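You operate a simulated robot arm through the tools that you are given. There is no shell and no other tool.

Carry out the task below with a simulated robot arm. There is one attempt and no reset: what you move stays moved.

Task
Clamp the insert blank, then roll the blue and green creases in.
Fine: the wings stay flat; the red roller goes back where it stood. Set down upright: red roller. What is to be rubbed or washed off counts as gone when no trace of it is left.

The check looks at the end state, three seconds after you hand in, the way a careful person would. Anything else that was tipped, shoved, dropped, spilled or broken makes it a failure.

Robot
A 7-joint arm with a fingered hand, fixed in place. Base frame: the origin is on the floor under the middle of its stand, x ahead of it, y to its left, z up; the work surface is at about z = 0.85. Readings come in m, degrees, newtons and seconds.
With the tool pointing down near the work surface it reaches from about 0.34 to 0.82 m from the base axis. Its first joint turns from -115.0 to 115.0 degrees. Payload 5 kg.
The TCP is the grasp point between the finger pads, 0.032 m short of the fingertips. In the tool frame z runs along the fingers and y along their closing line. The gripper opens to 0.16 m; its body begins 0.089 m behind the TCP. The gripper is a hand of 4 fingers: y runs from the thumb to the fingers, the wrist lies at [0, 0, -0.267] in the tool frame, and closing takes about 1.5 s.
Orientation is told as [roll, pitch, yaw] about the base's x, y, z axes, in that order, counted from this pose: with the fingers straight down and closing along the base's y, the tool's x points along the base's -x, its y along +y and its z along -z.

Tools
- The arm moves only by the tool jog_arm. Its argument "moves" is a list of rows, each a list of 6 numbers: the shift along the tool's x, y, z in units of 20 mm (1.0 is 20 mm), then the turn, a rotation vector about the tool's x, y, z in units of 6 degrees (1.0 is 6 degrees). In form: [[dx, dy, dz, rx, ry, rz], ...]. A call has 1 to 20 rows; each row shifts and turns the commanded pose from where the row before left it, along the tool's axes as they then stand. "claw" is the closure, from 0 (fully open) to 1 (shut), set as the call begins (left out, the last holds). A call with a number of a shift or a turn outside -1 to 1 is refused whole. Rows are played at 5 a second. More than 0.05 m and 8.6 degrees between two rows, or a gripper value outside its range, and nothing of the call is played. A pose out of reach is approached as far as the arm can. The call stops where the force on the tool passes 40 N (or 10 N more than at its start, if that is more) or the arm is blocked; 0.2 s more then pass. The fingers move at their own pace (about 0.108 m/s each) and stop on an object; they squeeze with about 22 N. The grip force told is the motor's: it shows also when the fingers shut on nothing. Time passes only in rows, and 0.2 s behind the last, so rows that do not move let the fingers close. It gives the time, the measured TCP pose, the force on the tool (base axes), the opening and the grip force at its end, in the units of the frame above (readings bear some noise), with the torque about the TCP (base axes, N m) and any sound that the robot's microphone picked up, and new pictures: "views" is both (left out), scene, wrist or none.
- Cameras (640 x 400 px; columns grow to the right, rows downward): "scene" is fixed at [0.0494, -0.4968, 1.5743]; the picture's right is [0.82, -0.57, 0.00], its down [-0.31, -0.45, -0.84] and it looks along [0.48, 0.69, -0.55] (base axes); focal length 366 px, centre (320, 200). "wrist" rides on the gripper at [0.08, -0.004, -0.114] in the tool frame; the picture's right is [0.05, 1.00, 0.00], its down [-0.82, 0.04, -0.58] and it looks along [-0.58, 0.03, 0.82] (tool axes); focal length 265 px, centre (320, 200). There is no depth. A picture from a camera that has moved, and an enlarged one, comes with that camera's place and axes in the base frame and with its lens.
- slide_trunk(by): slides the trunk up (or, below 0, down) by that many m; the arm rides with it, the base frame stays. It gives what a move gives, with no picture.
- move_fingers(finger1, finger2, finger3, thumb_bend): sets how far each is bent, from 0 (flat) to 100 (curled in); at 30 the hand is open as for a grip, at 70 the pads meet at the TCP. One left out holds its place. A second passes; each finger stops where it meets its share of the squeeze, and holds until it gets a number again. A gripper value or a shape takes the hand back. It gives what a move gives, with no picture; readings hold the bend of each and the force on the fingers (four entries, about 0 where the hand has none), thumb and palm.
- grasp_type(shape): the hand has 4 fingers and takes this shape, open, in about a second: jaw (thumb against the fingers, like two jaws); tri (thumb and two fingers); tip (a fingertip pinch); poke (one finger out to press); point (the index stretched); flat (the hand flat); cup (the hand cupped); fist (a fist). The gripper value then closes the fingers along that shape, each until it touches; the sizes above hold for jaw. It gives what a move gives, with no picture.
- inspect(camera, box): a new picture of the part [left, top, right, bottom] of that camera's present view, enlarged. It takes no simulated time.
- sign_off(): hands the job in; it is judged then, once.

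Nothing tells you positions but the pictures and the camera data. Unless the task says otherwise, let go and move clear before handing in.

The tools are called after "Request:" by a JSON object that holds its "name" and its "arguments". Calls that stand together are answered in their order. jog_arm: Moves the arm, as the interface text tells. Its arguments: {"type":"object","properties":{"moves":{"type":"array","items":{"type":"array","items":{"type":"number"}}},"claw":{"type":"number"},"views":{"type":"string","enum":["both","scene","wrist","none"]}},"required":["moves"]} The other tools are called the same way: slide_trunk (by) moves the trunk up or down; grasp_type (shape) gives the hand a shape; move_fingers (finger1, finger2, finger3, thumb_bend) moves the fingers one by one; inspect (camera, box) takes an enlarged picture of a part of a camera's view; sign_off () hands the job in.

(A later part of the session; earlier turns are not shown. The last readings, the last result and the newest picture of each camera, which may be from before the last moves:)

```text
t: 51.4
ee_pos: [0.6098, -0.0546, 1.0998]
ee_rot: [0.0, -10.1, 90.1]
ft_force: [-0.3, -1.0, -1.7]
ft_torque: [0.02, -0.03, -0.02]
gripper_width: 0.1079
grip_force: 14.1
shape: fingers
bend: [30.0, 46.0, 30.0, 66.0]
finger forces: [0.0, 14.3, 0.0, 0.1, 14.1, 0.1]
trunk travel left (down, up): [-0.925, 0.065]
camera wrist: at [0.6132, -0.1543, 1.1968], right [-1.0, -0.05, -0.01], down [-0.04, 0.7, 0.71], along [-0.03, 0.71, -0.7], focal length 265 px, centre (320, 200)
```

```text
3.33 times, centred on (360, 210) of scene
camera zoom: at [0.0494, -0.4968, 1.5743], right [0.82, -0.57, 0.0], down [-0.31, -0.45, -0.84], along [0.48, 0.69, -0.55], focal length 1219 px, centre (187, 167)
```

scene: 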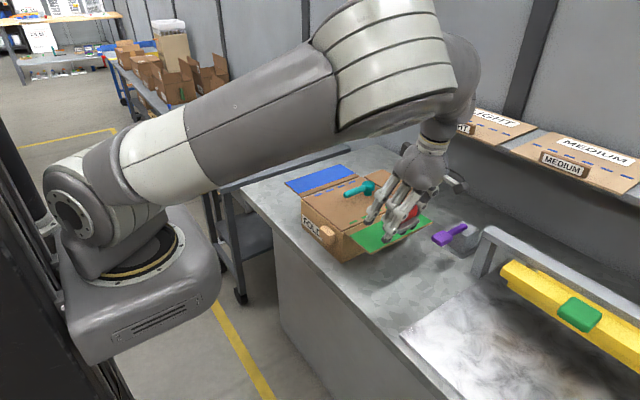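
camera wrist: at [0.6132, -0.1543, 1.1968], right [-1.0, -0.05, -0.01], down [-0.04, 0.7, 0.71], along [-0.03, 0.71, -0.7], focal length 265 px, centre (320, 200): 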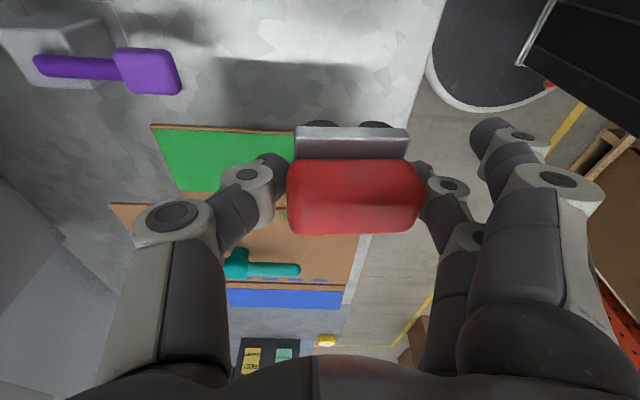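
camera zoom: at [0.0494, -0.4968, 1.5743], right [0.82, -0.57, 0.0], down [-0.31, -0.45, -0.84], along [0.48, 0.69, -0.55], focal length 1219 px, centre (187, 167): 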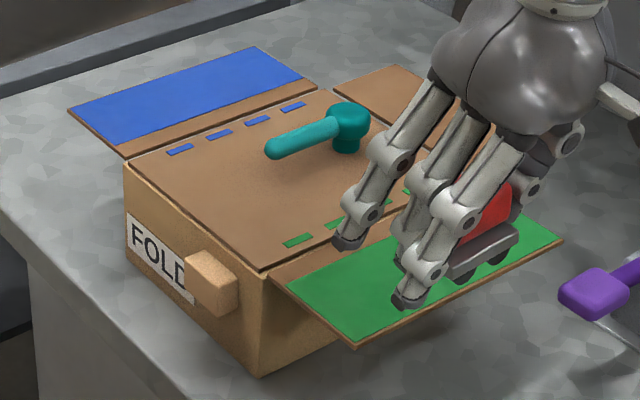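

Lifted clear; the wing is still flat. Carrying the roller over to above the near end of the blue crease.

Request:
{"name": "jog_arm", "arguments": {"moves": [[-0.922, 0.0656, 0.163, 0, 0, 0], [-0.922, 0.0656, 0.163, 0, 0, 0], [-0.922, 0.0656, 0.163, 0, 0, 0], [-0.922, 0.0656, 0.163, 0, 0, 0], [-0.922, 0.0656, 0.163, 0, 0, 0], [-0.922, 0.0656, 0.163, 0, 0, 0], [-0.922, 0.0656, 0.163, 0, 0, 0], [-0.922, 0.0656, 0.163, 0, 0, 0], [-0.922, 0.0656, 0.163, 0, 0, 0], [-0.922, 0.0656, 0.163, 0, 0, 0], [-0.922, 0.0656, 0.163, 0, 0, 0], [-0.922, 0.0656, 0.163, 0, 0, 0], [-0.922, 0.0656, 0.163, 0, 0, 0], [-0.922, 0.0656, 0.163, 0, 0, 0], [-0.922, 0.0656, 0.163, 0, 0, 0], [-0.922, 0.0656, 0.163, 0, 0, 0], [-0.922, 0.0656, 0.163, 0, 0, 0], [-0.922, 0.0656, 0.163, 0, 0, 0]]}}

Request:
{"name": "inspect", "arguments": {"camera": "scene", "box": [270, 120, 450, 270]}}

Request:
{"name": "inspect", "arguments": {"camera": "wrist", "box": [150, 90, 470, 290]}}

```text
t: 55.2
ee_pos: [0.5865, 0.2845, 1.0979]
ee_rot: [0.0, -9.8, 90.0]
ft_force: [0.0, 0.5, -2.2]
ft_torque: [0.0, -0.06, -0.01]
gripper_width: 0.1077
grip_force: 14.3
shape: fingers
bend: [30.0, 46.0, 30.0, 66.0]
finger forces: [0.1, 14.1, 0.0, 0.1, 13.9, 0.0]
trunk travel left (down, up): [-0.925, 0.065]
camera wrist: at [0.5905, 0.185, 1.1958], right [-1.0, -0.05, -0.01], down [-0.04, 0.7, 0.71], along [-0.03, 0.71, -0.7], focal length 265 px, centre (320, 200)
```

scene: 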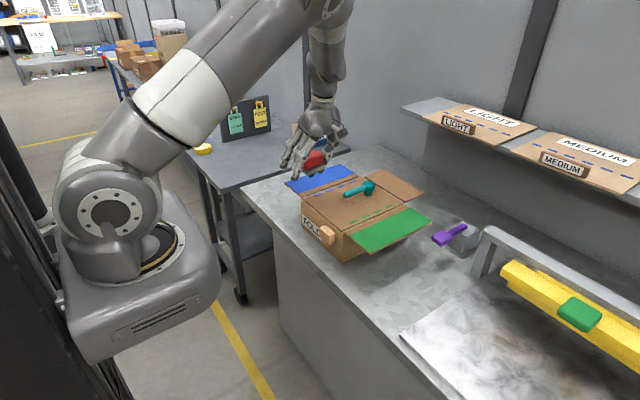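
wrist: 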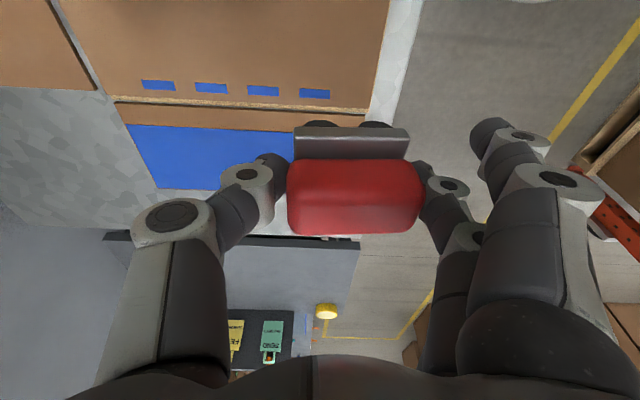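

```text
2.67 times, centred on (360, 195) of scene
camera zoom: at [0.0494, -0.4968, 1.5743], right [0.82, -0.57, 0.0], down [-0.31, -0.45, -0.84], along [0.48, 0.69, -0.55], focal length 975 px, centre (213, 213)
```

zoom: 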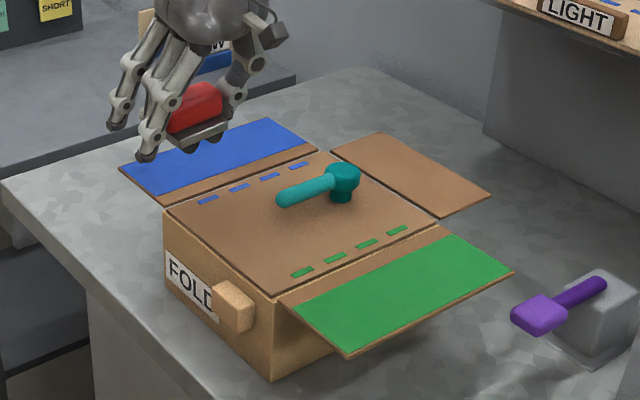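

```text
2.00 times, centred on (310, 190) of wrist
camera zoom: at [0.5905, 0.185, 1.1958], right [-1.0, -0.05, -0.01], down [-0.04, 0.7, 0.71], along [-0.03, 0.71, -0.7], focal length 531 px, centre (340, 220)
```

zoom: 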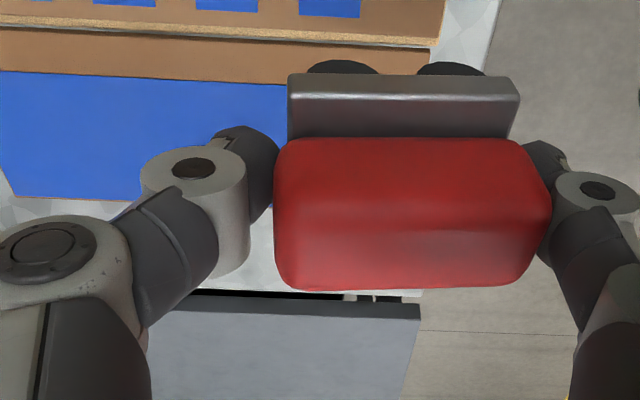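

The roller is above the near end of the blue crease (roller centre ≈ (0.568, 0.287)). I'll lower to just above the panel, nudging to y≈0.285, then feel for contact.

Request:
{"name": "jog_arm", "arguments": {"moves": [[0.194, 0, 0.918, 0, 0, 0], [0.194, 0, 0.918, 0, 0, 0], [0.194, 0, 0.918, 0, 0, 0], [0.194, 0, 0.918, 0, 0, 0]]}}

Request:
{"name": "inspect", "arguments": {"camera": "scene", "box": [270, 150, 390, 225]}}

Request:
{"name": "inspect", "arguments": {"camera": "wrist", "box": [150, 50, 470, 250]}}

```text
t: 56.2
ee_pos: [0.5877, 0.2808, 1.0224]
ee_rot: [0.0, -10.1, 90.1]
ft_force: [1.0, 0.3, -2.5]
ft_torque: [-0.04, -0.03, -0.01]
gripper_width: 0.1078
grip_force: 13.6
shape: fingers
bend: [30.0, 46.0, 30.0, 66.0]
finger forces: [0.0, 14.1, 0.0, 0.0, 14.0, 0.0]
trunk travel left (down, up): [-0.925, 0.065]
camera wrist: at [0.5909, 0.1815, 1.1202], right [-1.0, -0.05, -0.01], down [-0.04, 0.7, 0.71], along [-0.03, 0.71, -0.7], focal length 265 px, centre (320, 200)
```

scene: 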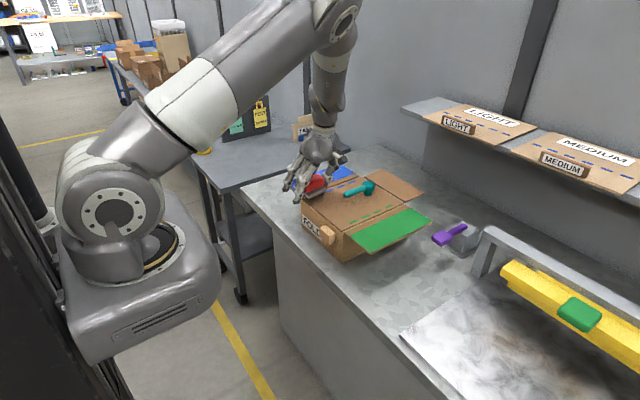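
wrist: 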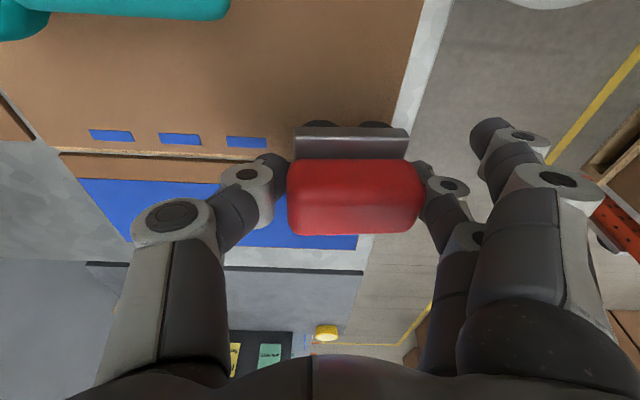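

```text
5.33 times, centred on (330, 188) of scene
camera zoom: at [0.0494, -0.4968, 1.5743], right [0.82, -0.57, 0.0], down [-0.31, -0.45, -0.84], along [0.48, 0.69, -0.55], focal length 1950 px, centre (267, 267)
```

zoom: 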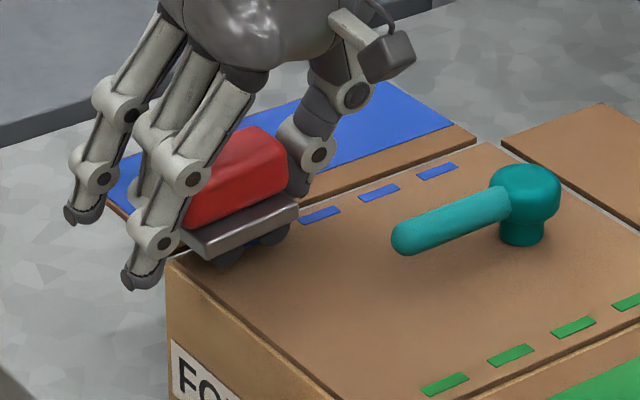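

```text
2.00 times, centred on (310, 150) of wrist
camera zoom: at [0.5909, 0.1815, 1.1202], right [-1.0, -0.05, -0.01], down [-0.04, 0.7, 0.71], along [-0.03, 0.71, -0.7], focal length 531 px, centre (340, 300)
```

zoom: 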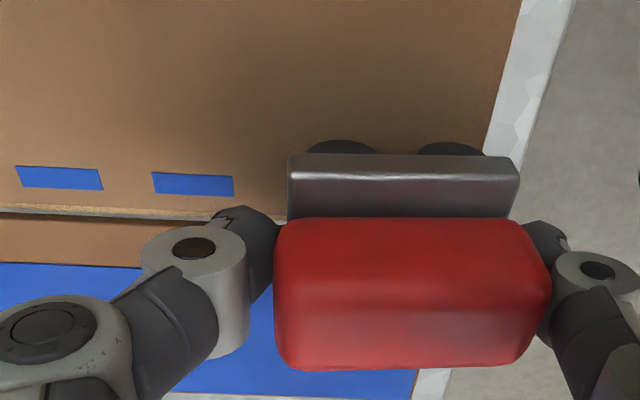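

Wheels hover about 1.5 cm over the panel at the near end, lined up with the dashes. Lowering slowly to contact.

Request:
{"name": "jog_arm", "arguments": {"moves": [[0.0435, 0, 0.246, 0, 0, 0], [0.0435, 0, 0.246, 0, 0, 0]], "views": "none"}}

Request:
{"name": "jog_arm", "arguments": {"moves": [[0.0217, 0, 0.123, 0, 0, 0], [0.0217, 0, 0.123, 0, 0, 0]], "views": "none"}}

```text
t: 56.8
ee_pos: [0.5875, 0.2809, 1.0145]
ee_rot: [-0.2, -10.1, 90.1]
ft_force: [1.6, -1.2, 7.9]
ft_torque: [0.01, 0.27, 0.0]
gripper_width: 0.1075
grip_force: 13.8
shape: fingers
bend: [30.0, 47.0, 30.0, 66.0]
finger forces: [0.0, 12.8, 0.1, 0.0, 13.9, 0.0]
trunk travel left (down, up): [-0.925, 0.065]
```

```text
t: 57.4
ee_pos: [0.5875, 0.2808, 1.0087]
ee_rot: [-0.3, -10.2, 90.1]
ft_force: [8.5, 3.5, 10.1]
ft_torque: [0.07, 0.01, -0.08]
gripper_width: 0.1084
grip_force: 12.6
shape: fingers
bend: [30.0, 49.0, 30.0, 66.0]
finger forces: [0.1, 8.8, 0.0, 0.0, 16.6, 0.0]
trunk travel left (down, up): [-0.925, 0.065]
```

Contact came a little higher than expected (about 10 N now). I'll look at how the roller sits.

Request:
{"name": "inspect", "arguments": {"camera": "scene", "box": [270, 150, 390, 225]}}

Request:
{"name": "inspect", "arguments": {"camera": "wrist", "box": [150, 50, 470, 250]}}

```text
5.33 times, centred on (330, 188) of scene
camera zoom: at [0.0494, -0.4968, 1.5743], right [0.82, -0.57, 0.0], down [-0.31, -0.45, -0.84], along [0.48, 0.69, -0.55], focal length 1950 px, centre (267, 267)
```

zoom: 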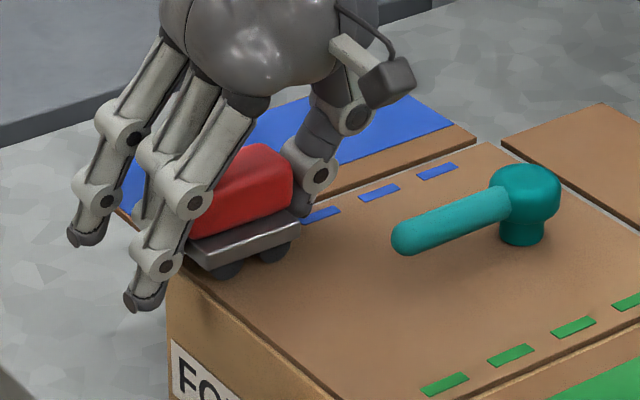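

```text
2.00 times, centred on (310, 150) of wrist
camera zoom: at [0.5911, 0.1806, 1.1061], right [-1.0, -0.05, -0.01], down [-0.04, 0.7, 0.71], along [-0.03, 0.71, -0.7], focal length 531 px, centre (340, 300)
```

zoom: 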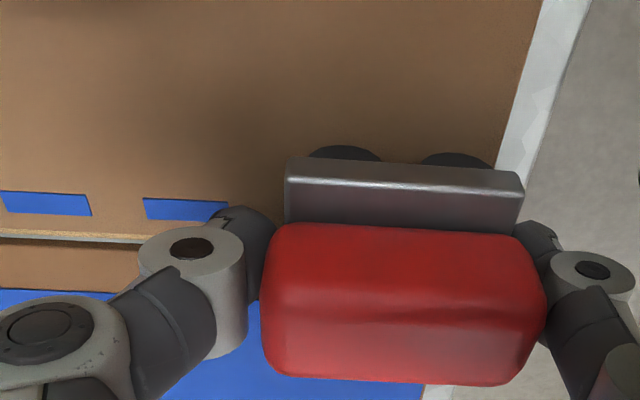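

The roller is on the panel but I pressed a bit deep. Backing off a few millimetres to a moderate press.

Request:
{"name": "jog_arm", "arguments": {"moves": [[-0.0217, 0, -0.123, 0, 0, 0], [-0.0174, 0, -0.098, 0, 0, 0]], "views": "none"}}

Request:
{"name": "inspect", "arguments": {"camera": "wrist", "box": [150, 50, 470, 250]}}

Request:
{"name": "inspect", "arguments": {"camera": "scene", "box": [290, 170, 350, 210]}}

```text
t: 58.0
ee_pos: [0.585, 0.2807, 1.0098]
ee_rot: [0.1, -9.9, 90.0]
ft_force: [-0.1, -0.3, -2.7]
ft_torque: [0.01, -0.08, -0.01]
gripper_width: 0.1077
grip_force: 14.0
shape: fingers
bend: [30.0, 47.0, 30.0, 66.0]
finger forces: [0.1, 13.6, 0.0, 0.0, 13.6, 0.0]
trunk travel left (down, up): [-0.925, 0.065]
```

```text
2.00 times, centred on (310, 150) of wrist
camera zoom: at [0.589, 0.1805, 1.1086], right [-1.0, -0.05, -0.01], down [-0.04, 0.7, 0.71], along [-0.03, 0.71, -0.7], focal length 531 px, centre (340, 300)
```

zoom: 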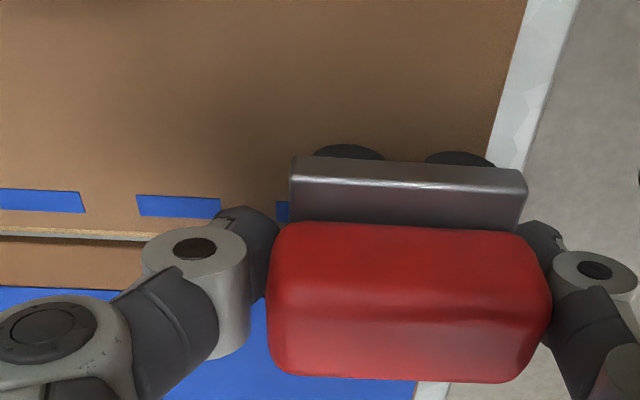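

```text
10.00 times, centred on (320, 190) of scene
camera zoom: at [0.0494, -0.4968, 1.5743], right [0.82, -0.57, 0.0], down [-0.31, -0.45, -0.84], along [0.48, 0.69, -0.55], focal length 3656 px, centre (320, 300)
```

zoom: 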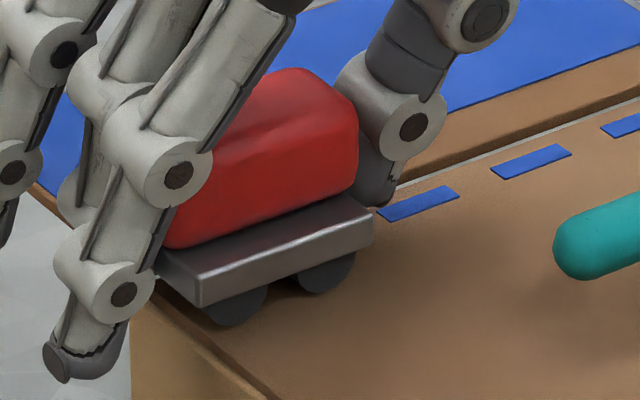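

The roller sits level on the panel now with almost no load. Pressing lightly again by 3 mm and then rolling a first stretch along +x.

Request:
{"name": "jog_arm", "arguments": {"moves": [[0.013, 0, 0.074, 0, 0, 0], [0.013, 0, 0.074, 0, 0, 0]], "views": "none"}}

```text
t: 58.6
ee_pos: [0.5858, 0.2796, 1.0091]
ee_rot: [0.1, -10.0, 90.0]
ft_force: [0.1, -0.7, 0.4]
ft_torque: [-0.01, 0.02, 0.01]
gripper_width: 0.1072
grip_force: 13.3
shape: fingers
bend: [30.0, 47.0, 30.0, 66.0]
finger forces: [0.1, 13.2, 0.1, 0.1, 13.3, 0.0]
trunk travel left (down, up): [-0.925, 0.065]
```

Request:
{"name": "jog_arm", "arguments": {"moves": [[0.0087, 0, 0.049, 0, 0, 0], [0.0087, 0, 0.049, 0, 0, 0]], "views": "none"}}

```text
t: 59.2
ee_pos: [0.5873, 0.2794, 1.0087]
ee_rot: [-0.1, -10.0, 90.1]
ft_force: [0.7, -0.8, 7.0]
ft_torque: [-0.01, 0.29, 0.01]
gripper_width: 0.1071
grip_force: 12.1
shape: fingers
bend: [30.0, 47.0, 30.0, 66.0]
finger forces: [0.0, 11.3, 0.0, 0.0, 12.9, 0.0]
trunk travel left (down, up): [-0.925, 0.065]
```

Pressing at about 7 N. Rolling the first 4 cm along the blue crease, drifting 2 mm toward the line.

Request:
{"name": "jog_arm", "arguments": {"moves": [[-0.025, -0.5, 0.004, 0, 0, 0], [-0.025, -0.5, 0.004, 0, 0, 0], [-0.025, -0.5, 0.004, 0, 0, 0], [-0.025, -0.5, 0.004, 0, 0, 0]]}}

Request:
{"name": "inspect", "arguments": {"camera": "scene", "box": [280, 160, 370, 220]}}

Request:
{"name": "inspect", "arguments": {"camera": "wrist", "box": [150, 50, 470, 250]}}

```text
t: 60.2
ee_pos: [0.6254, 0.2832, 1.0075]
ee_rot: [0.1, -10.0, 90.1]
ft_force: [-7.2, 0.7, 8.0]
ft_torque: [0.02, 0.5, -0.01]
gripper_width: 0.1033
grip_force: 12.2
shape: fingers
bend: [30.0, 47.0, 30.0, 67.0]
finger forces: [0.0, 14.5, 0.0, 0.0, 10.0, 0.0]
trunk travel left (down, up): [-0.925, 0.065]
camera wrist: at [0.6293, 0.1829, 1.1049], right [-1.0, -0.05, -0.01], down [-0.04, 0.7, 0.71], along [-0.03, 0.71, -0.7], focal length 265 px, centre (320, 200)
```

scene: 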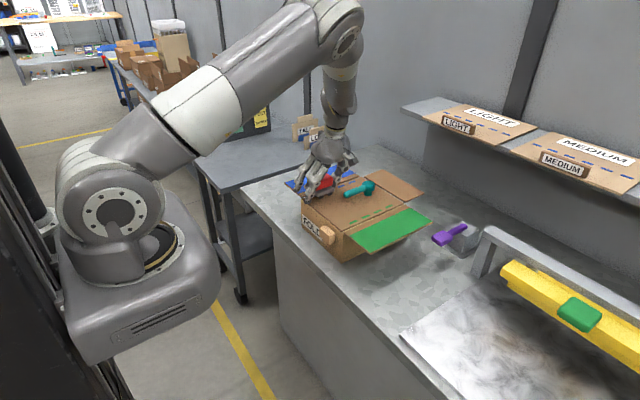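
wrist: 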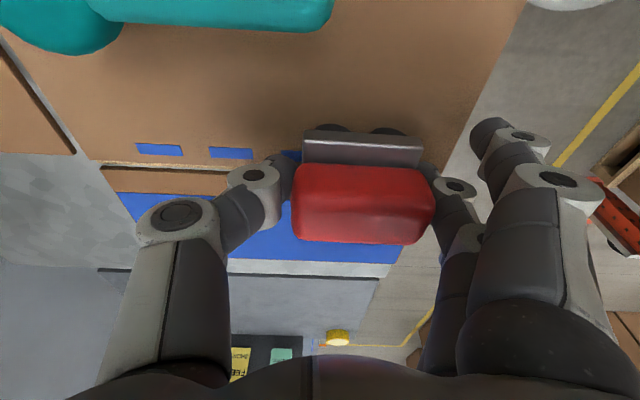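

```text
6.67 times, centred on (325, 190) of scene
camera zoom: at [0.0494, -0.4968, 1.5743], right [0.82, -0.57, 0.0], down [-0.31, -0.45, -0.84], along [0.48, 0.69, -0.55], focal length 2437 px, centre (287, 267)
```

zoom: 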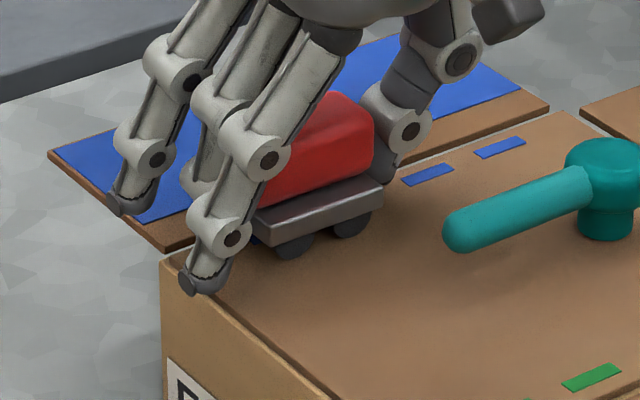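

```text
2.00 times, centred on (310, 150) of wrist
camera zoom: at [0.6293, 0.1829, 1.1049], right [-1.0, -0.05, -0.01], down [-0.04, 0.7, 0.71], along [-0.03, 0.71, -0.7], focal length 531 px, centre (340, 300)
```

zoom: 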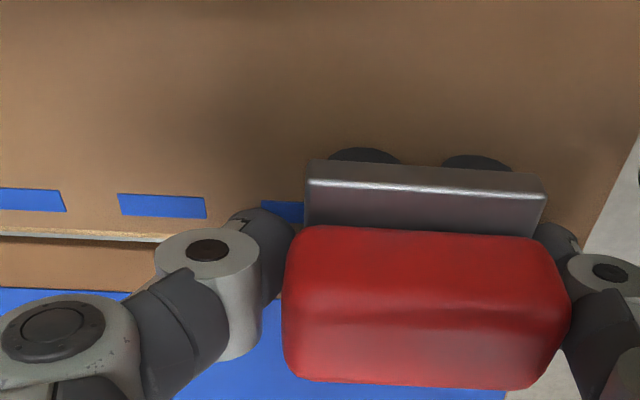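

Rolling is going well, with about 7 N drag and 8 N press. Continuing another 5 cm and then looking at the dashes behind.

Request:
{"name": "jog_arm", "arguments": {"moves": [[0, -0.5, 0, 0, 0, 0], [0, -0.5, 0, 0, 0, 0], [0, -0.5, 0, 0, 0, 0], [0, -0.5, 0, 0, 0, 0], [0, -0.5, 0, 0, 0, 0]]}}

Request:
{"name": "inspect", "arguments": {"camera": "scene", "box": [290, 160, 380, 220]}}

Request:
{"name": "inspect", "arguments": {"camera": "wrist", "box": [150, 50, 470, 250]}}

```text
t: 61.4
ee_pos: [0.6756, 0.2824, 1.0078]
ee_rot: [0.0, -9.9, 90.1]
ft_force: [-0.8, -0.7, 0.0]
ft_torque: [-0.02, 0.1, 0.0]
gripper_width: 0.1039
grip_force: 12.8
shape: fingers
bend: [30.0, 47.0, 30.0, 67.0]
finger forces: [0.1, 13.4, 0.0, 0.0, 12.9, 0.1]
trunk travel left (down, up): [-0.925, 0.065]
camera wrist: at [0.6799, 0.182, 1.1056], right [-1.0, -0.05, -0.01], down [-0.04, 0.7, 0.71], along [-0.03, 0.71, -0.7], focal length 265 px, centre (320, 200)
```

scene: 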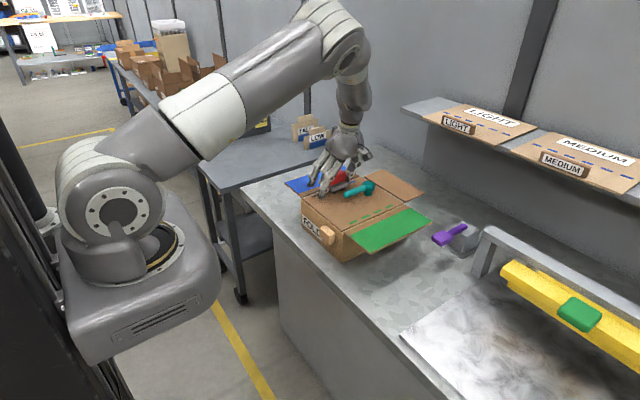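
wrist: 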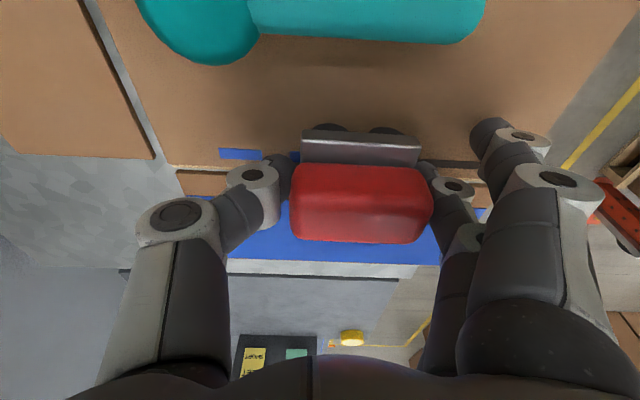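

```text
6.67 times, centred on (335, 190) of scene
camera zoom: at [0.0494, -0.4968, 1.5743], right [0.82, -0.57, 0.0], down [-0.31, -0.45, -0.84], along [0.48, 0.69, -0.55], focal length 2437 px, centre (220, 267)
```

zoom: 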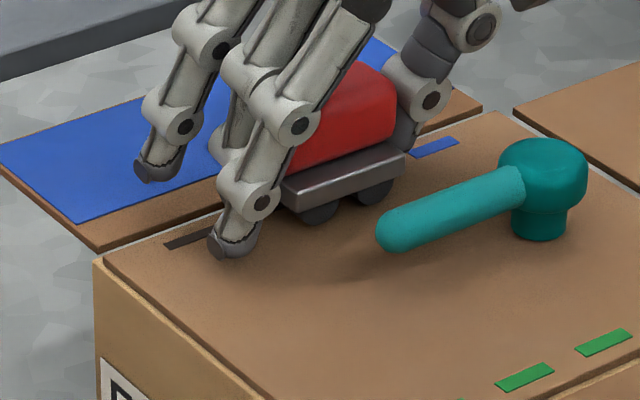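

```text
2.00 times, centred on (310, 150) of wrist
camera zoom: at [0.6799, 0.182, 1.1056], right [-1.0, -0.05, -0.01], down [-0.04, 0.7, 0.71], along [-0.03, 0.71, -0.7], focal length 531 px, centre (340, 300)
```

zoom: 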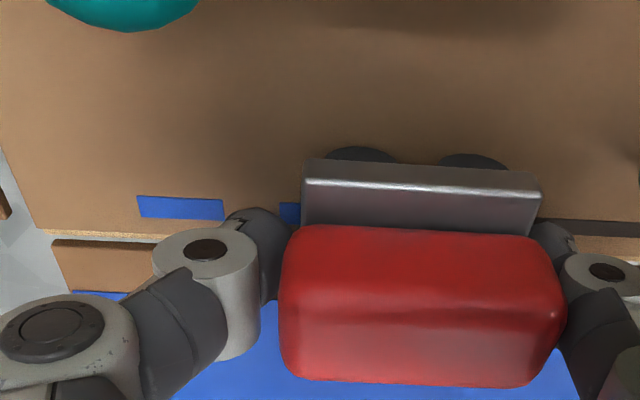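

The first blue dash has turned dark — that's the crease being rolled in. The press has faded to almost nothing, so I'll add 2 mm of press and continue.

Request:
{"name": "jog_arm", "arguments": {"moves": [[0.0087, 0, 0.049, 0, 0, 0], [0.0087, 0, 0.049, 0, 0, 0]], "views": "none"}}

Request:
{"name": "jog_arm", "arguments": {"moves": [[0, -0.5, 0, 0, 0, 0], [0, -0.5, 0, 0, 0, 0], [0, -0.5, 0, 0, 0, 0]], "views": "wrist"}}

Request:
{"name": "inspect", "arguments": {"camera": "scene", "box": [290, 160, 380, 220]}}

```text
t: 62.0
ee_pos: [0.677, 0.2815, 1.0078]
ee_rot: [-0.1, -10.0, 90.1]
ft_force: [-0.7, -3.0, 9.5]
ft_torque: [0.02, 0.43, 0.1]
gripper_width: 0.1041
grip_force: 11.8
shape: fingers
bend: [30.0, 48.0, 30.0, 67.0]
finger forces: [0.0, 11.7, 0.1, 0.0, 11.7, 0.0]
trunk travel left (down, up): [-0.925, 0.065]
```

```text
t: 62.8
ee_pos: [0.7062, 0.2824, 1.0073]
ee_rot: [-0.1, -9.9, 90.1]
ft_force: [-3.9, 1.1, 7.7]
ft_torque: [0.01, 0.34, 0.0]
gripper_width: 0.1021
grip_force: 12.1
shape: fingers
bend: [30.0, 48.0, 30.0, 67.0]
finger forces: [0.0, 14.1, 0.0, 0.1, 10.5, 0.1]
trunk travel left (down, up): [-0.925, 0.065]
camera wrist: at [0.7098, 0.1826, 1.1035], right [-1.0, -0.05, -0.01], down [-0.04, 0.7, 0.71], along [-0.03, 0.71, -0.7], focal length 265 px, centre (320, 200)
```

wrist: 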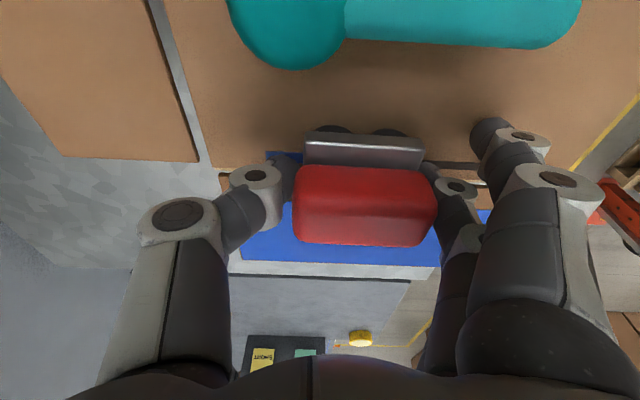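

```text
6.67 times, centred on (335, 190) of scene
camera zoom: at [0.0494, -0.4968, 1.5743], right [0.82, -0.57, 0.0], down [-0.31, -0.45, -0.84], along [0.48, 0.69, -0.55], focal length 2437 px, centre (220, 267)
```

zoom: 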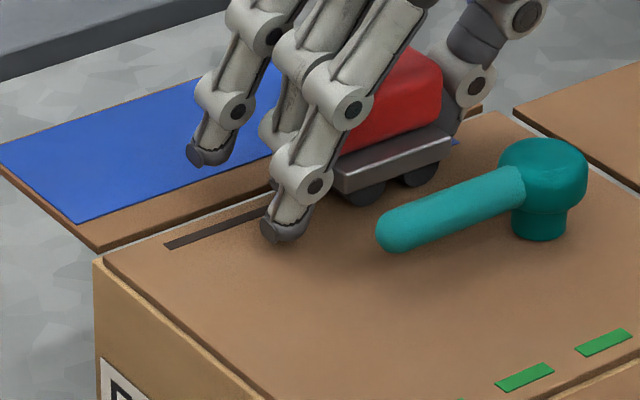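

The dashes are merging into a continuous dark crease line behind the roller. Continuing toward the far end.

Request:
{"name": "jog_arm", "arguments": {"moves": [[0, -0.5, 0.01, 0, 0, 0], [0, -0.5, 0.01, 0, 0, 0], [0, -0.5, 0.01, 0, 0, 0], [0, -0.5, 0.01, 0, 0, 0]], "views": "wrist"}}

Request:
{"name": "inspect", "arguments": {"camera": "scene", "box": [290, 150, 380, 210]}}

```text
t: 63.8
ee_pos: [0.7458, 0.2815, 1.0052]
ee_rot: [-0.1, -10.0, 90.1]
ft_force: [-6.4, 0.8, 8.2]
ft_torque: [0.03, 0.48, -0.02]
gripper_width: 0.102
grip_force: 12.4
shape: fingers
bend: [30.0, 48.0, 30.0, 68.0]
finger forces: [0.1, 14.9, 0.1, 0.0, 9.3, 0.0]
trunk travel left (down, up): [-0.925, 0.065]
camera wrist: at [0.7487, 0.1826, 1.1027], right [-1.0, -0.05, -0.01], down [-0.04, 0.7, 0.71], along [-0.03, 0.71, -0.7], focal length 265 px, centre (320, 200)
```

wrist: 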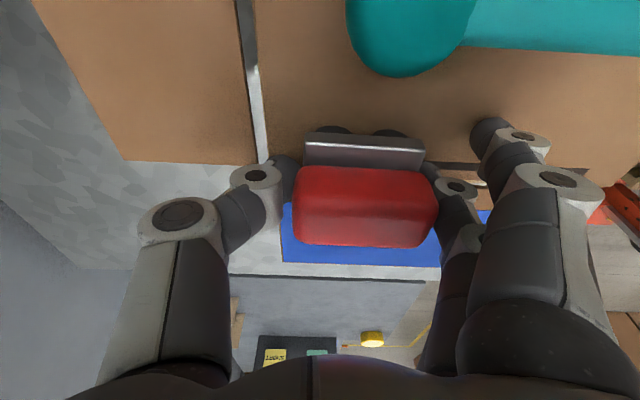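

```text
6.67 times, centred on (335, 180) of scene
camera zoom: at [0.0494, -0.4968, 1.5743], right [0.82, -0.57, 0.0], down [-0.31, -0.45, -0.84], along [0.48, 0.69, -0.55], focal length 2437 px, centre (220, 333)
```

zoom: 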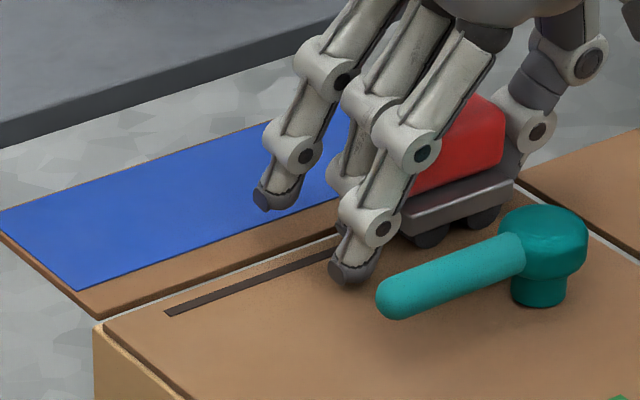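

Most of the blue line is rolled in. Continuing the last 3.5 cm to the end of the crease.

Request:
{"name": "jog_arm", "arguments": {"moves": [[0, -0.5, 0.01, 0, 0, 0], [0, -0.5, 0.01, 0, 0, 0], [0, -0.5, 0.01, 0, 0, 0], [0, -0.25, 0, 0, 0, 0]], "views": "wrist"}}

Request:
{"name": "inspect", "arguments": {"camera": "scene", "box": [290, 150, 380, 210]}}

```text
t: 64.8
ee_pos: [0.7796, 0.2821, 1.0044]
ee_rot: [-0.2, -10.0, 90.0]
ft_force: [-8.7, 0.5, 9.5]
ft_torque: [0.01, 0.45, -0.02]
gripper_width: 0.1017
grip_force: 12.9
shape: fingers
bend: [30.0, 48.0, 30.0, 68.0]
finger forces: [0.0, 16.7, 0.0, 0.0, 8.7, 0.0]
trunk travel left (down, up): [-0.925, 0.065]
camera wrist: at [0.7836, 0.1827, 1.102], right [-1.0, -0.05, -0.01], down [-0.04, 0.7, 0.71], along [-0.03, 0.71, -0.7], focal length 265 px, centre (320, 200)
```

wrist: 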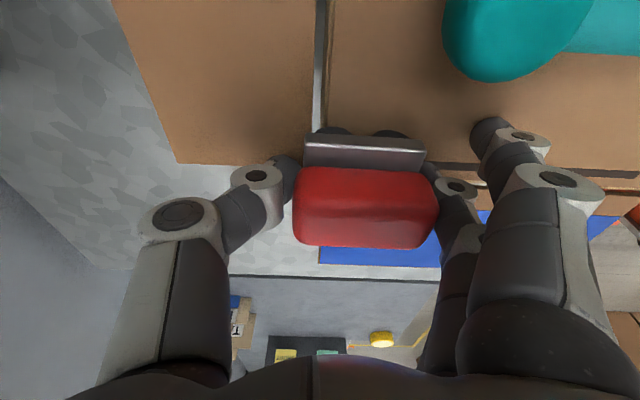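

```text
6.67 times, centred on (335, 180) of scene
camera zoom: at [0.0494, -0.4968, 1.5743], right [0.82, -0.57, 0.0], down [-0.31, -0.45, -0.84], along [0.48, 0.69, -0.55], focal length 2437 px, centre (220, 333)
```

zoom: 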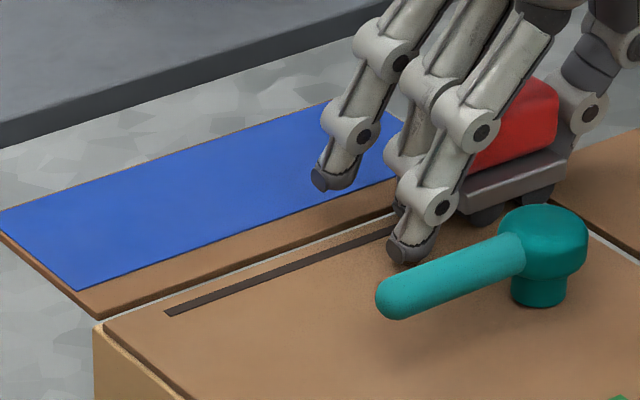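

The roller is at the far end of the crease (centre ≈ x 0.757). I'll lift it off and check the blue line.

Request:
{"name": "jog_arm", "arguments": {"moves": [[-0.087, 0, -0.4925, 0, 0, 0], [-0.173, 0, -0.98, 0, 0, 0], [-0.173, 0, -0.98, 0, 0, 0], [-0.173, 0, -0.98, 0, 0, 0], [-0.173, 0, -0.98, 0, 0, 0]], "views": "wrist"}}

Request:
{"name": "inspect", "arguments": {"camera": "scene", "box": [290, 150, 380, 210]}}

Request:
{"name": "inspect", "arguments": {"camera": "scene", "box": [270, 150, 450, 270]}}

```text
t: 66.0
ee_pos: [0.7817, 0.2829, 1.0834]
ee_rot: [0.0, -10.0, 90.0]
ft_force: [0.2, -0.3, -2.3]
ft_torque: [-0.06, -0.08, -0.02]
gripper_width: 0.1046
grip_force: 13.3
shape: fingers
bend: [30.0, 48.0, 30.0, 67.0]
finger forces: [0.0, 13.4, 0.0, 0.0, 13.4, 0.0]
out of reach, approached as far as the arm can: row 5
trunk travel left (down, up): [-0.925, 0.065]
camera wrist: at [0.7847, 0.1824, 1.1807], right [-1.0, -0.05, -0.01], down [-0.04, 0.7, 0.71], along [-0.03, 0.71, -0.7], focal length 265 px, centre (320, 200)
```

wrist: 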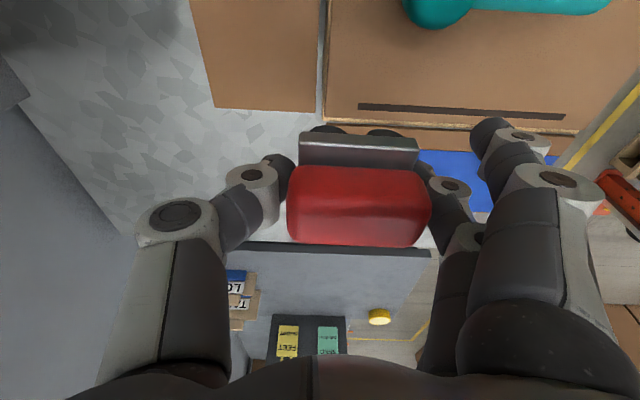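

```text
6.67 times, centred on (335, 180) of scene
camera zoom: at [0.0494, -0.4968, 1.5743], right [0.82, -0.57, 0.0], down [-0.31, -0.45, -0.84], along [0.48, 0.69, -0.55], focal length 2437 px, centre (220, 333)
```

zoom: 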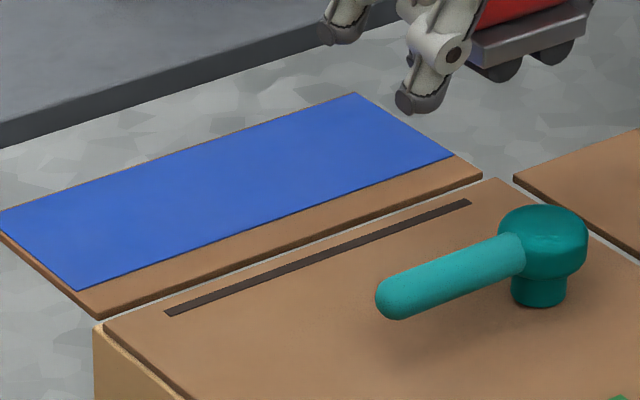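

```text
3.33 times, centred on (360, 210) of scene
camera zoom: at [0.0494, -0.4968, 1.5743], right [0.82, -0.57, 0.0], down [-0.31, -0.45, -0.84], along [0.48, 0.69, -0.55], focal length 1219 px, centre (187, 167)
```

zoom: 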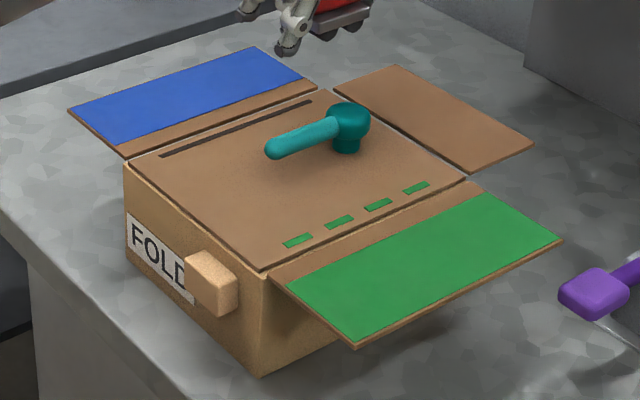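

The blue crease is now one continuous dark line end to end, and both wings are flat. Carrying the roller back over to the near end of the green crease.

Request:
{"name": "jog_arm", "arguments": {"moves": [[-0.035, 1, -0.197, 0, 0, 0], [-0.035, 1, -0.197, 0, 0, 0], [-0.035, 1, -0.197, 0, 0, 0], [-0.035, 1, -0.197, 0, 0, 0], [-0.035, 1, -0.197, 0, 0, 0], [0.947, 0.511, -0.167, 0, 0, 0], [0.947, 0.511, -0.167, 0, 0, 0], [0.947, 0.511, -0.167, 0, 0, 0], [0.947, 0.511, -0.167, 0, 0, 0], [0.947, 0.511, -0.167, 0, 0, 0], [0.947, 0.511, -0.167, 0, 0, 0], [0.947, 0.511, -0.167, 0, 0, 0], [0.947, 0.511, -0.167, 0, 0, 0], [0.947, 0.511, -0.167, 0, 0, 0]]}}

Request:
{"name": "inspect", "arguments": {"camera": "scene", "box": [270, 130, 430, 260]}}

Request:
{"name": "inspect", "arguments": {"camera": "wrist", "box": [150, 50, 470, 250]}}

```text
t: 69.0
ee_pos: [0.5885, 0.1084, 1.1034]
ee_rot: [0.0, -10.0, 90.1]
ft_force: [0.2, 0.3, -2.7]
ft_torque: [0.03, -0.03, 0.01]
gripper_width: 0.1043
grip_force: 13.7
shape: fingers
bend: [30.0, 48.0, 30.0, 67.0]
finger forces: [0.0, 13.3, 0.1, 0.1, 13.3, 0.0]
trunk travel left (down, up): [-0.925, 0.065]
camera wrist: at [0.5921, 0.0083, 1.2007], right [-1.0, -0.05, -0.01], down [-0.04, 0.7, 0.71], along [-0.03, 0.71, -0.7], focal length 265 px, centre (320, 200)
```

scene: 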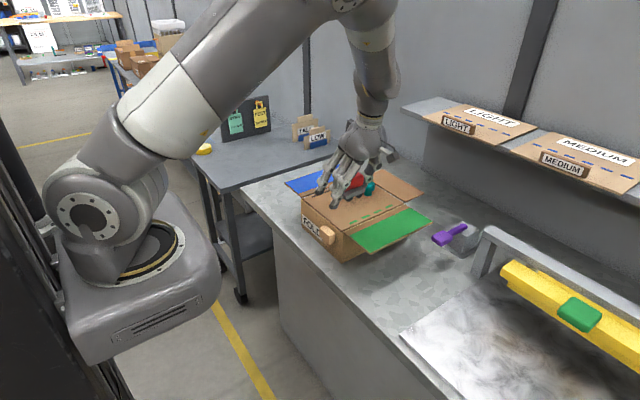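
wrist: 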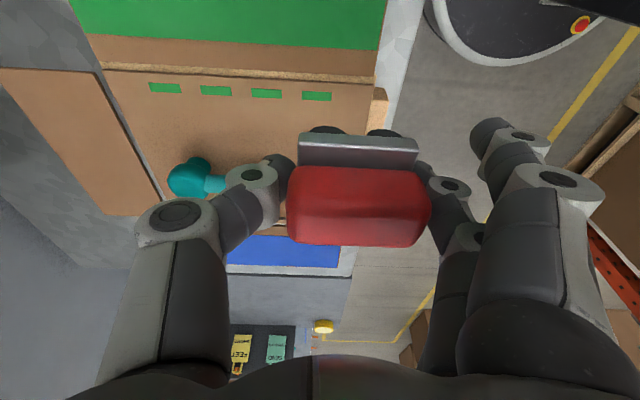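

```text
3.08 times, centred on (350, 195) of scene
camera zoom: at [0.0494, -0.4968, 1.5743], right [0.82, -0.57, 0.0], down [-0.31, -0.45, -0.84], along [0.48, 0.69, -0.55], focal length 1125 px, centre (228, 215)
```

zoom: 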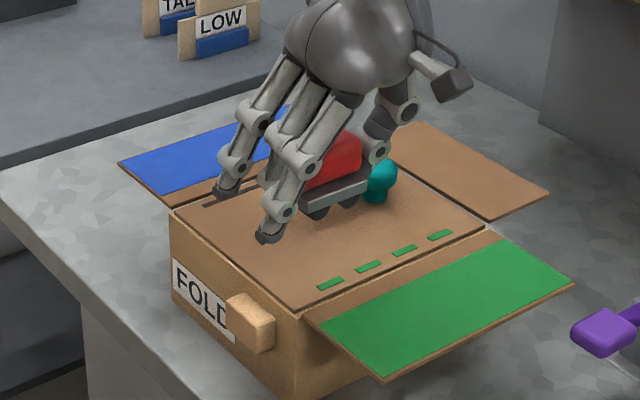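

```text
2.00 times, centred on (310, 150) of wrist
camera zoom: at [0.5921, 0.0083, 1.2007], right [-1.0, -0.05, -0.01], down [-0.04, 0.7, 0.71], along [-0.03, 0.71, -0.7], focal length 531 px, centre (340, 300)
```

zoom: 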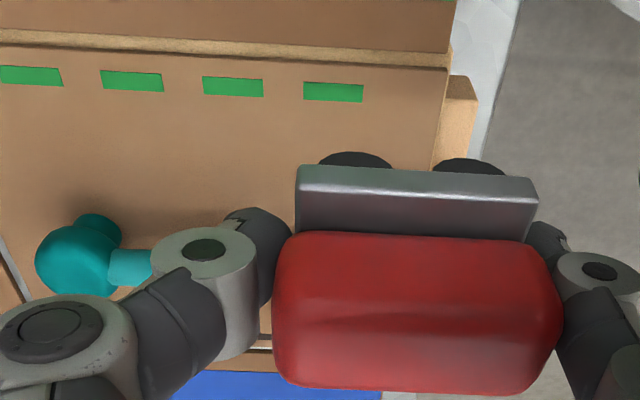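

The roller hangs above the near end of the green crease. Lowering to just above the panel and then feeling for contact in small steps.

Request:
{"name": "jog_arm", "arguments": {"moves": [[0.155, 0, 0.989, 0, 0, 0], [0.155, 0, 0.989, 0, 0, 0], [0.155, 0, 0.989, 0, 0, 0], [0.155, 0, 0.989, 0, 0, 0]], "views": "wrist"}}

Request:
{"name": "inspect", "arguments": {"camera": "scene", "box": [300, 180, 400, 250]}}

```text
t: 70.0
ee_pos: [0.5901, 0.111, 1.0239]
ee_rot: [0.0, -10.0, 90.0]
ft_force: [-0.4, 0.6, -2.5]
ft_torque: [-0.03, 0.0, 0.02]
gripper_width: 0.1045
grip_force: 13.4
shape: fingers
bend: [30.0, 48.0, 30.0, 67.0]
finger forces: [0.0, 13.3, 0.1, 0.0, 13.3, 0.0]
trunk travel left (down, up): [-0.925, 0.065]
camera wrist: at [0.5939, 0.0111, 1.1205], right [-1.0, -0.05, -0.01], down [-0.04, 0.7, 0.71], along [-0.03, 0.71, -0.7], focal length 265 px, centre (320, 200)
```

wrist: 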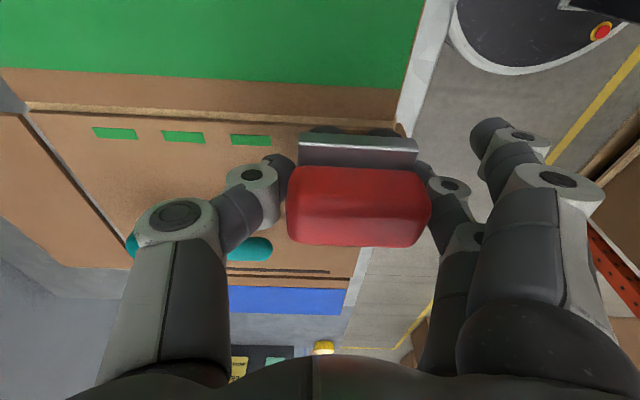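

```text
5.71 times, centred on (350, 215) of scene
camera zoom: at [0.0494, -0.4968, 1.5743], right [0.82, -0.57, 0.0], down [-0.31, -0.45, -0.84], along [0.48, 0.69, -0.55], focal length 2089 px, centre (149, 114)
```

zoom: 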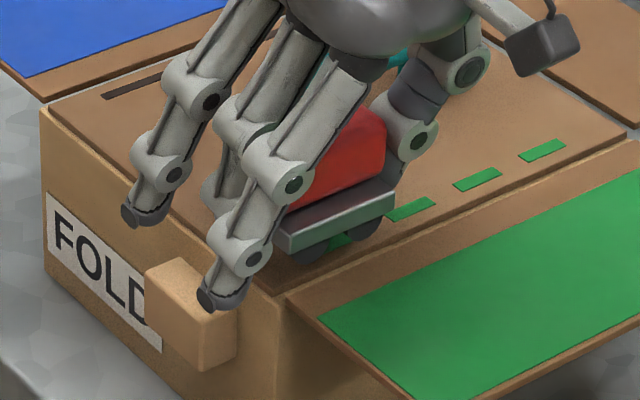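

Request:
{"name": "jog_arm", "arguments": {"moves": [[0.08, 0, 0.24, 0, 0, 0], [0.08, 0, 0.24, 0, 0, 0]], "views": "none"}}

Request:
{"name": "jog_arm", "arguments": {"moves": [[0.0087, 0, 0.049, 0, 0, 0], [0.0087, 0, 0.049, 0, 0, 0]], "views": "none"}}

```text
t: 70.6
ee_pos: [0.5895, 0.1103, 1.0128]
ee_rot: [-0.1, -10.0, 90.1]
ft_force: [0.2, -0.3, -2.4]
ft_torque: [-0.02, -0.07, 0.01]
gripper_width: 0.1045
grip_force: 13.2
shape: fingers
bend: [30.0, 48.0, 30.0, 67.0]
finger forces: [0.0, 13.3, 0.1, 0.0, 13.3, 0.1]
trunk travel left (down, up): [-0.925, 0.065]
```

```text
t: 71.2
ee_pos: [0.589, 0.1099, 1.0106]
ee_rot: [0.0, -10.0, 90.1]
ft_force: [-0.1, 0.8, -3.2]
ft_torque: [0.01, -0.05, 0.01]
gripper_width: 0.1044
grip_force: 13.3
shape: fingers
bend: [30.0, 48.0, 30.0, 67.0]
finger forces: [0.1, 13.2, 0.1, 0.0, 13.3, 0.0]
trunk travel left (down, up): [-0.925, 0.065]
```

Request:
{"name": "jog_arm", "arguments": {"moves": [[0.0087, 0, 0.049, 0, 0, 0], [0.0087, 0, 0.049, 0, 0, 0]], "views": "none"}}

Request:
{"name": "jog_arm", "arguments": {"moves": [[0.0087, 0, 0.049, 0, 0, 0], [0.0087, 0, 0.049, 0, 0, 0]], "views": "none"}}

```text
t: 71.8
ee_pos: [0.5893, 0.1106, 1.0089]
ee_rot: [0.1, -9.9, 90.1]
ft_force: [-0.8, 0.8, -1.4]
ft_torque: [-0.03, -0.06, 0.01]
gripper_width: 0.1042
grip_force: 13.6
shape: fingers
bend: [30.0, 48.0, 30.0, 67.0]
finger forces: [0.1, 13.2, 0.1, 0.1, 13.3, 0.0]
trunk travel left (down, up): [-0.925, 0.065]
```

```text
t: 72.4
ee_pos: [0.5888, 0.1097, 1.0064]
ee_rot: [0.1, -10.0, 90.0]
ft_force: [-0.9, 0.1, -3.3]
ft_torque: [-0.04, -0.05, 0.0]
gripper_width: 0.1046
grip_force: 13.5
shape: fingers
bend: [30.0, 48.0, 30.0, 67.0]
finger forces: [0.1, 13.3, 0.1, 0.0, 13.4, 0.1]
trunk travel left (down, up): [-0.925, 0.065]
```

No contact yet at z 1.0064; continuing down in 2 mm steps.

Request:
{"name": "jog_arm", "arguments": {"moves": [[0.0087, 0, 0.049, 0, 0, 0], [0.0087, 0, 0.049, 0, 0, 0]], "views": "none"}}

Request:
{"name": "jog_arm", "arguments": {"moves": [[0.0087, 0, 0.049, 0, 0, 0]], "views": "none"}}

Request:
{"name": "inspect", "arguments": {"camera": "scene", "box": [300, 180, 400, 250]}}

```text
t: 73.0
ee_pos: [0.5888, 0.1093, 1.0057]
ee_rot: [0.1, -10.0, 90.2]
ft_force: [-0.7, 0.1, 1.9]
ft_torque: [0.01, 0.13, 0.01]
gripper_width: 0.1043
grip_force: 12.2
shape: fingers
bend: [30.0, 48.0, 30.0, 67.0]
finger forces: [0.0, 12.5, 0.1, 0.0, 12.3, 0.1]
trunk travel left (down, up): [-0.925, 0.065]
```

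```text
t: 73.4
ee_pos: [0.59, 0.1089, 1.0051]
ee_rot: [0.0, -10.0, 90.1]
ft_force: [-0.2, -1.0, 9.1]
ft_torque: [0.01, 0.24, 0.0]
gripper_width: 0.1043
grip_force: 12.2
shape: fingers
bend: [30.0, 48.0, 30.0, 67.0]
finger forces: [0.0, 11.7, 0.0, 0.1, 11.5, 0.0]
trunk travel left (down, up): [-0.925, 0.065]
```

```text
5.71 times, centred on (350, 215) of scene
camera zoom: at [0.0494, -0.4968, 1.5743], right [0.82, -0.57, 0.0], down [-0.31, -0.45, -0.84], along [0.48, 0.69, -0.55], focal length 2089 px, centre (149, 114)
```

zoom: 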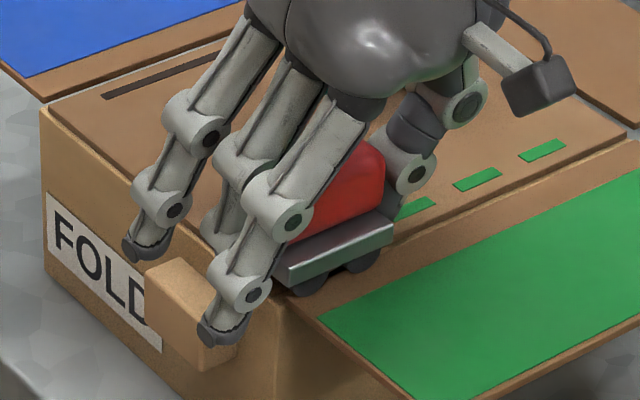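

Pressing with about 9 N on the green crease. Rolling the first stretch along +x.

Request:
{"name": "jog_arm", "arguments": {"moves": [[0, -0.5, 0, 0, 0, 0], [0, -0.5, 0, 0, 0, 0], [0, -0.5, 0, 0, 0, 0], [0, -0.5, 0, 0, 0, 0]], "views": "wrist"}}

Request:
{"name": "inspect", "arguments": {"camera": "scene", "box": [310, 180, 430, 260]}}

```text
t: 74.4
ee_pos: [0.6287, 0.1091, 1.0024]
ee_rot: [-0.1, -10.0, 90.1]
ft_force: [-2.5, 0.7, 4.4]
ft_torque: [0.01, 0.2, -0.08]
gripper_width: 0.1029
grip_force: 12.6
shape: fingers
bend: [30.0, 48.0, 30.0, 67.0]
finger forces: [0.0, 13.9, 0.1, 0.0, 11.2, 0.0]
trunk travel left (down, up): [-0.925, 0.065]
camera wrist: at [0.6322, 0.0095, 1.1018], right [-1.0, -0.05, -0.01], down [-0.04, 0.7, 0.71], along [-0.03, 0.71, -0.7], focal length 265 px, centre (320, 200)
```

wrist: 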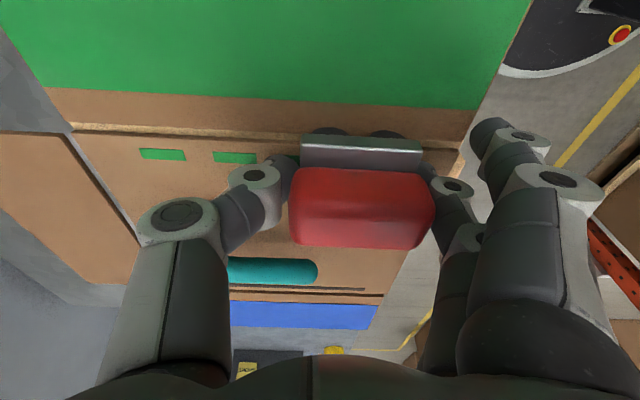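

```text
5.00 times, centred on (370, 220) of scene
camera zoom: at [0.0494, -0.4968, 1.5743], right [0.82, -0.57, 0.0], down [-0.31, -0.45, -0.84], along [0.48, 0.69, -0.55], focal length 1828 px, centre (70, 100)
```

zoom: 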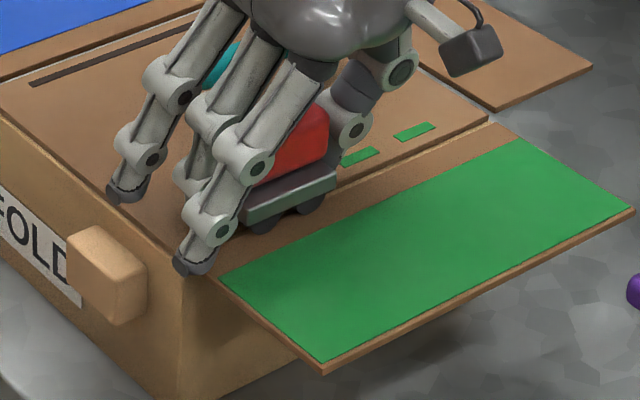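

Rolling well with about 7 N on the panel; no load on the outer fingers. Continuing.

Request:
{"name": "jog_arm", "arguments": {"moves": [[0, -0.5, 0.02, 0, 0, 0], [0, -0.5, 0.01, 0, 0, 0], [0, -0.5, 0.01, 0, 0, 0], [0, -0.5, 0, 0, 0, 0]], "views": "none"}}

Request:
{"name": "inspect", "arguments": {"camera": "scene", "box": [310, 180, 430, 260]}}

```text
t: 75.4
ee_pos: [0.6685, 0.1108, 1.0029]
ee_rot: [-0.1, -10.1, 90.0]
ft_force: [-6.3, 0.8, 11.7]
ft_torque: [0.02, 0.86, -0.02]
gripper_width: 0.1017
grip_force: 14.6
shape: fingers
bend: [30.0, 48.0, 30.0, 67.0]
finger forces: [0.1, 20.1, 0.0, 0.1, 9.3, 0.0]
trunk travel left (down, up): [-0.925, 0.065]
```

```text
5.00 times, centred on (370, 220) of scene
camera zoom: at [0.0494, -0.4968, 1.5743], right [0.82, -0.57, 0.0], down [-0.31, -0.45, -0.84], along [0.48, 0.69, -0.55], focal length 1828 px, centre (70, 100)
```

zoom: 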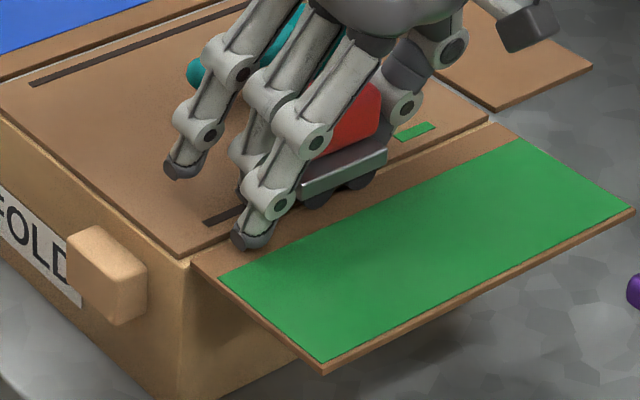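

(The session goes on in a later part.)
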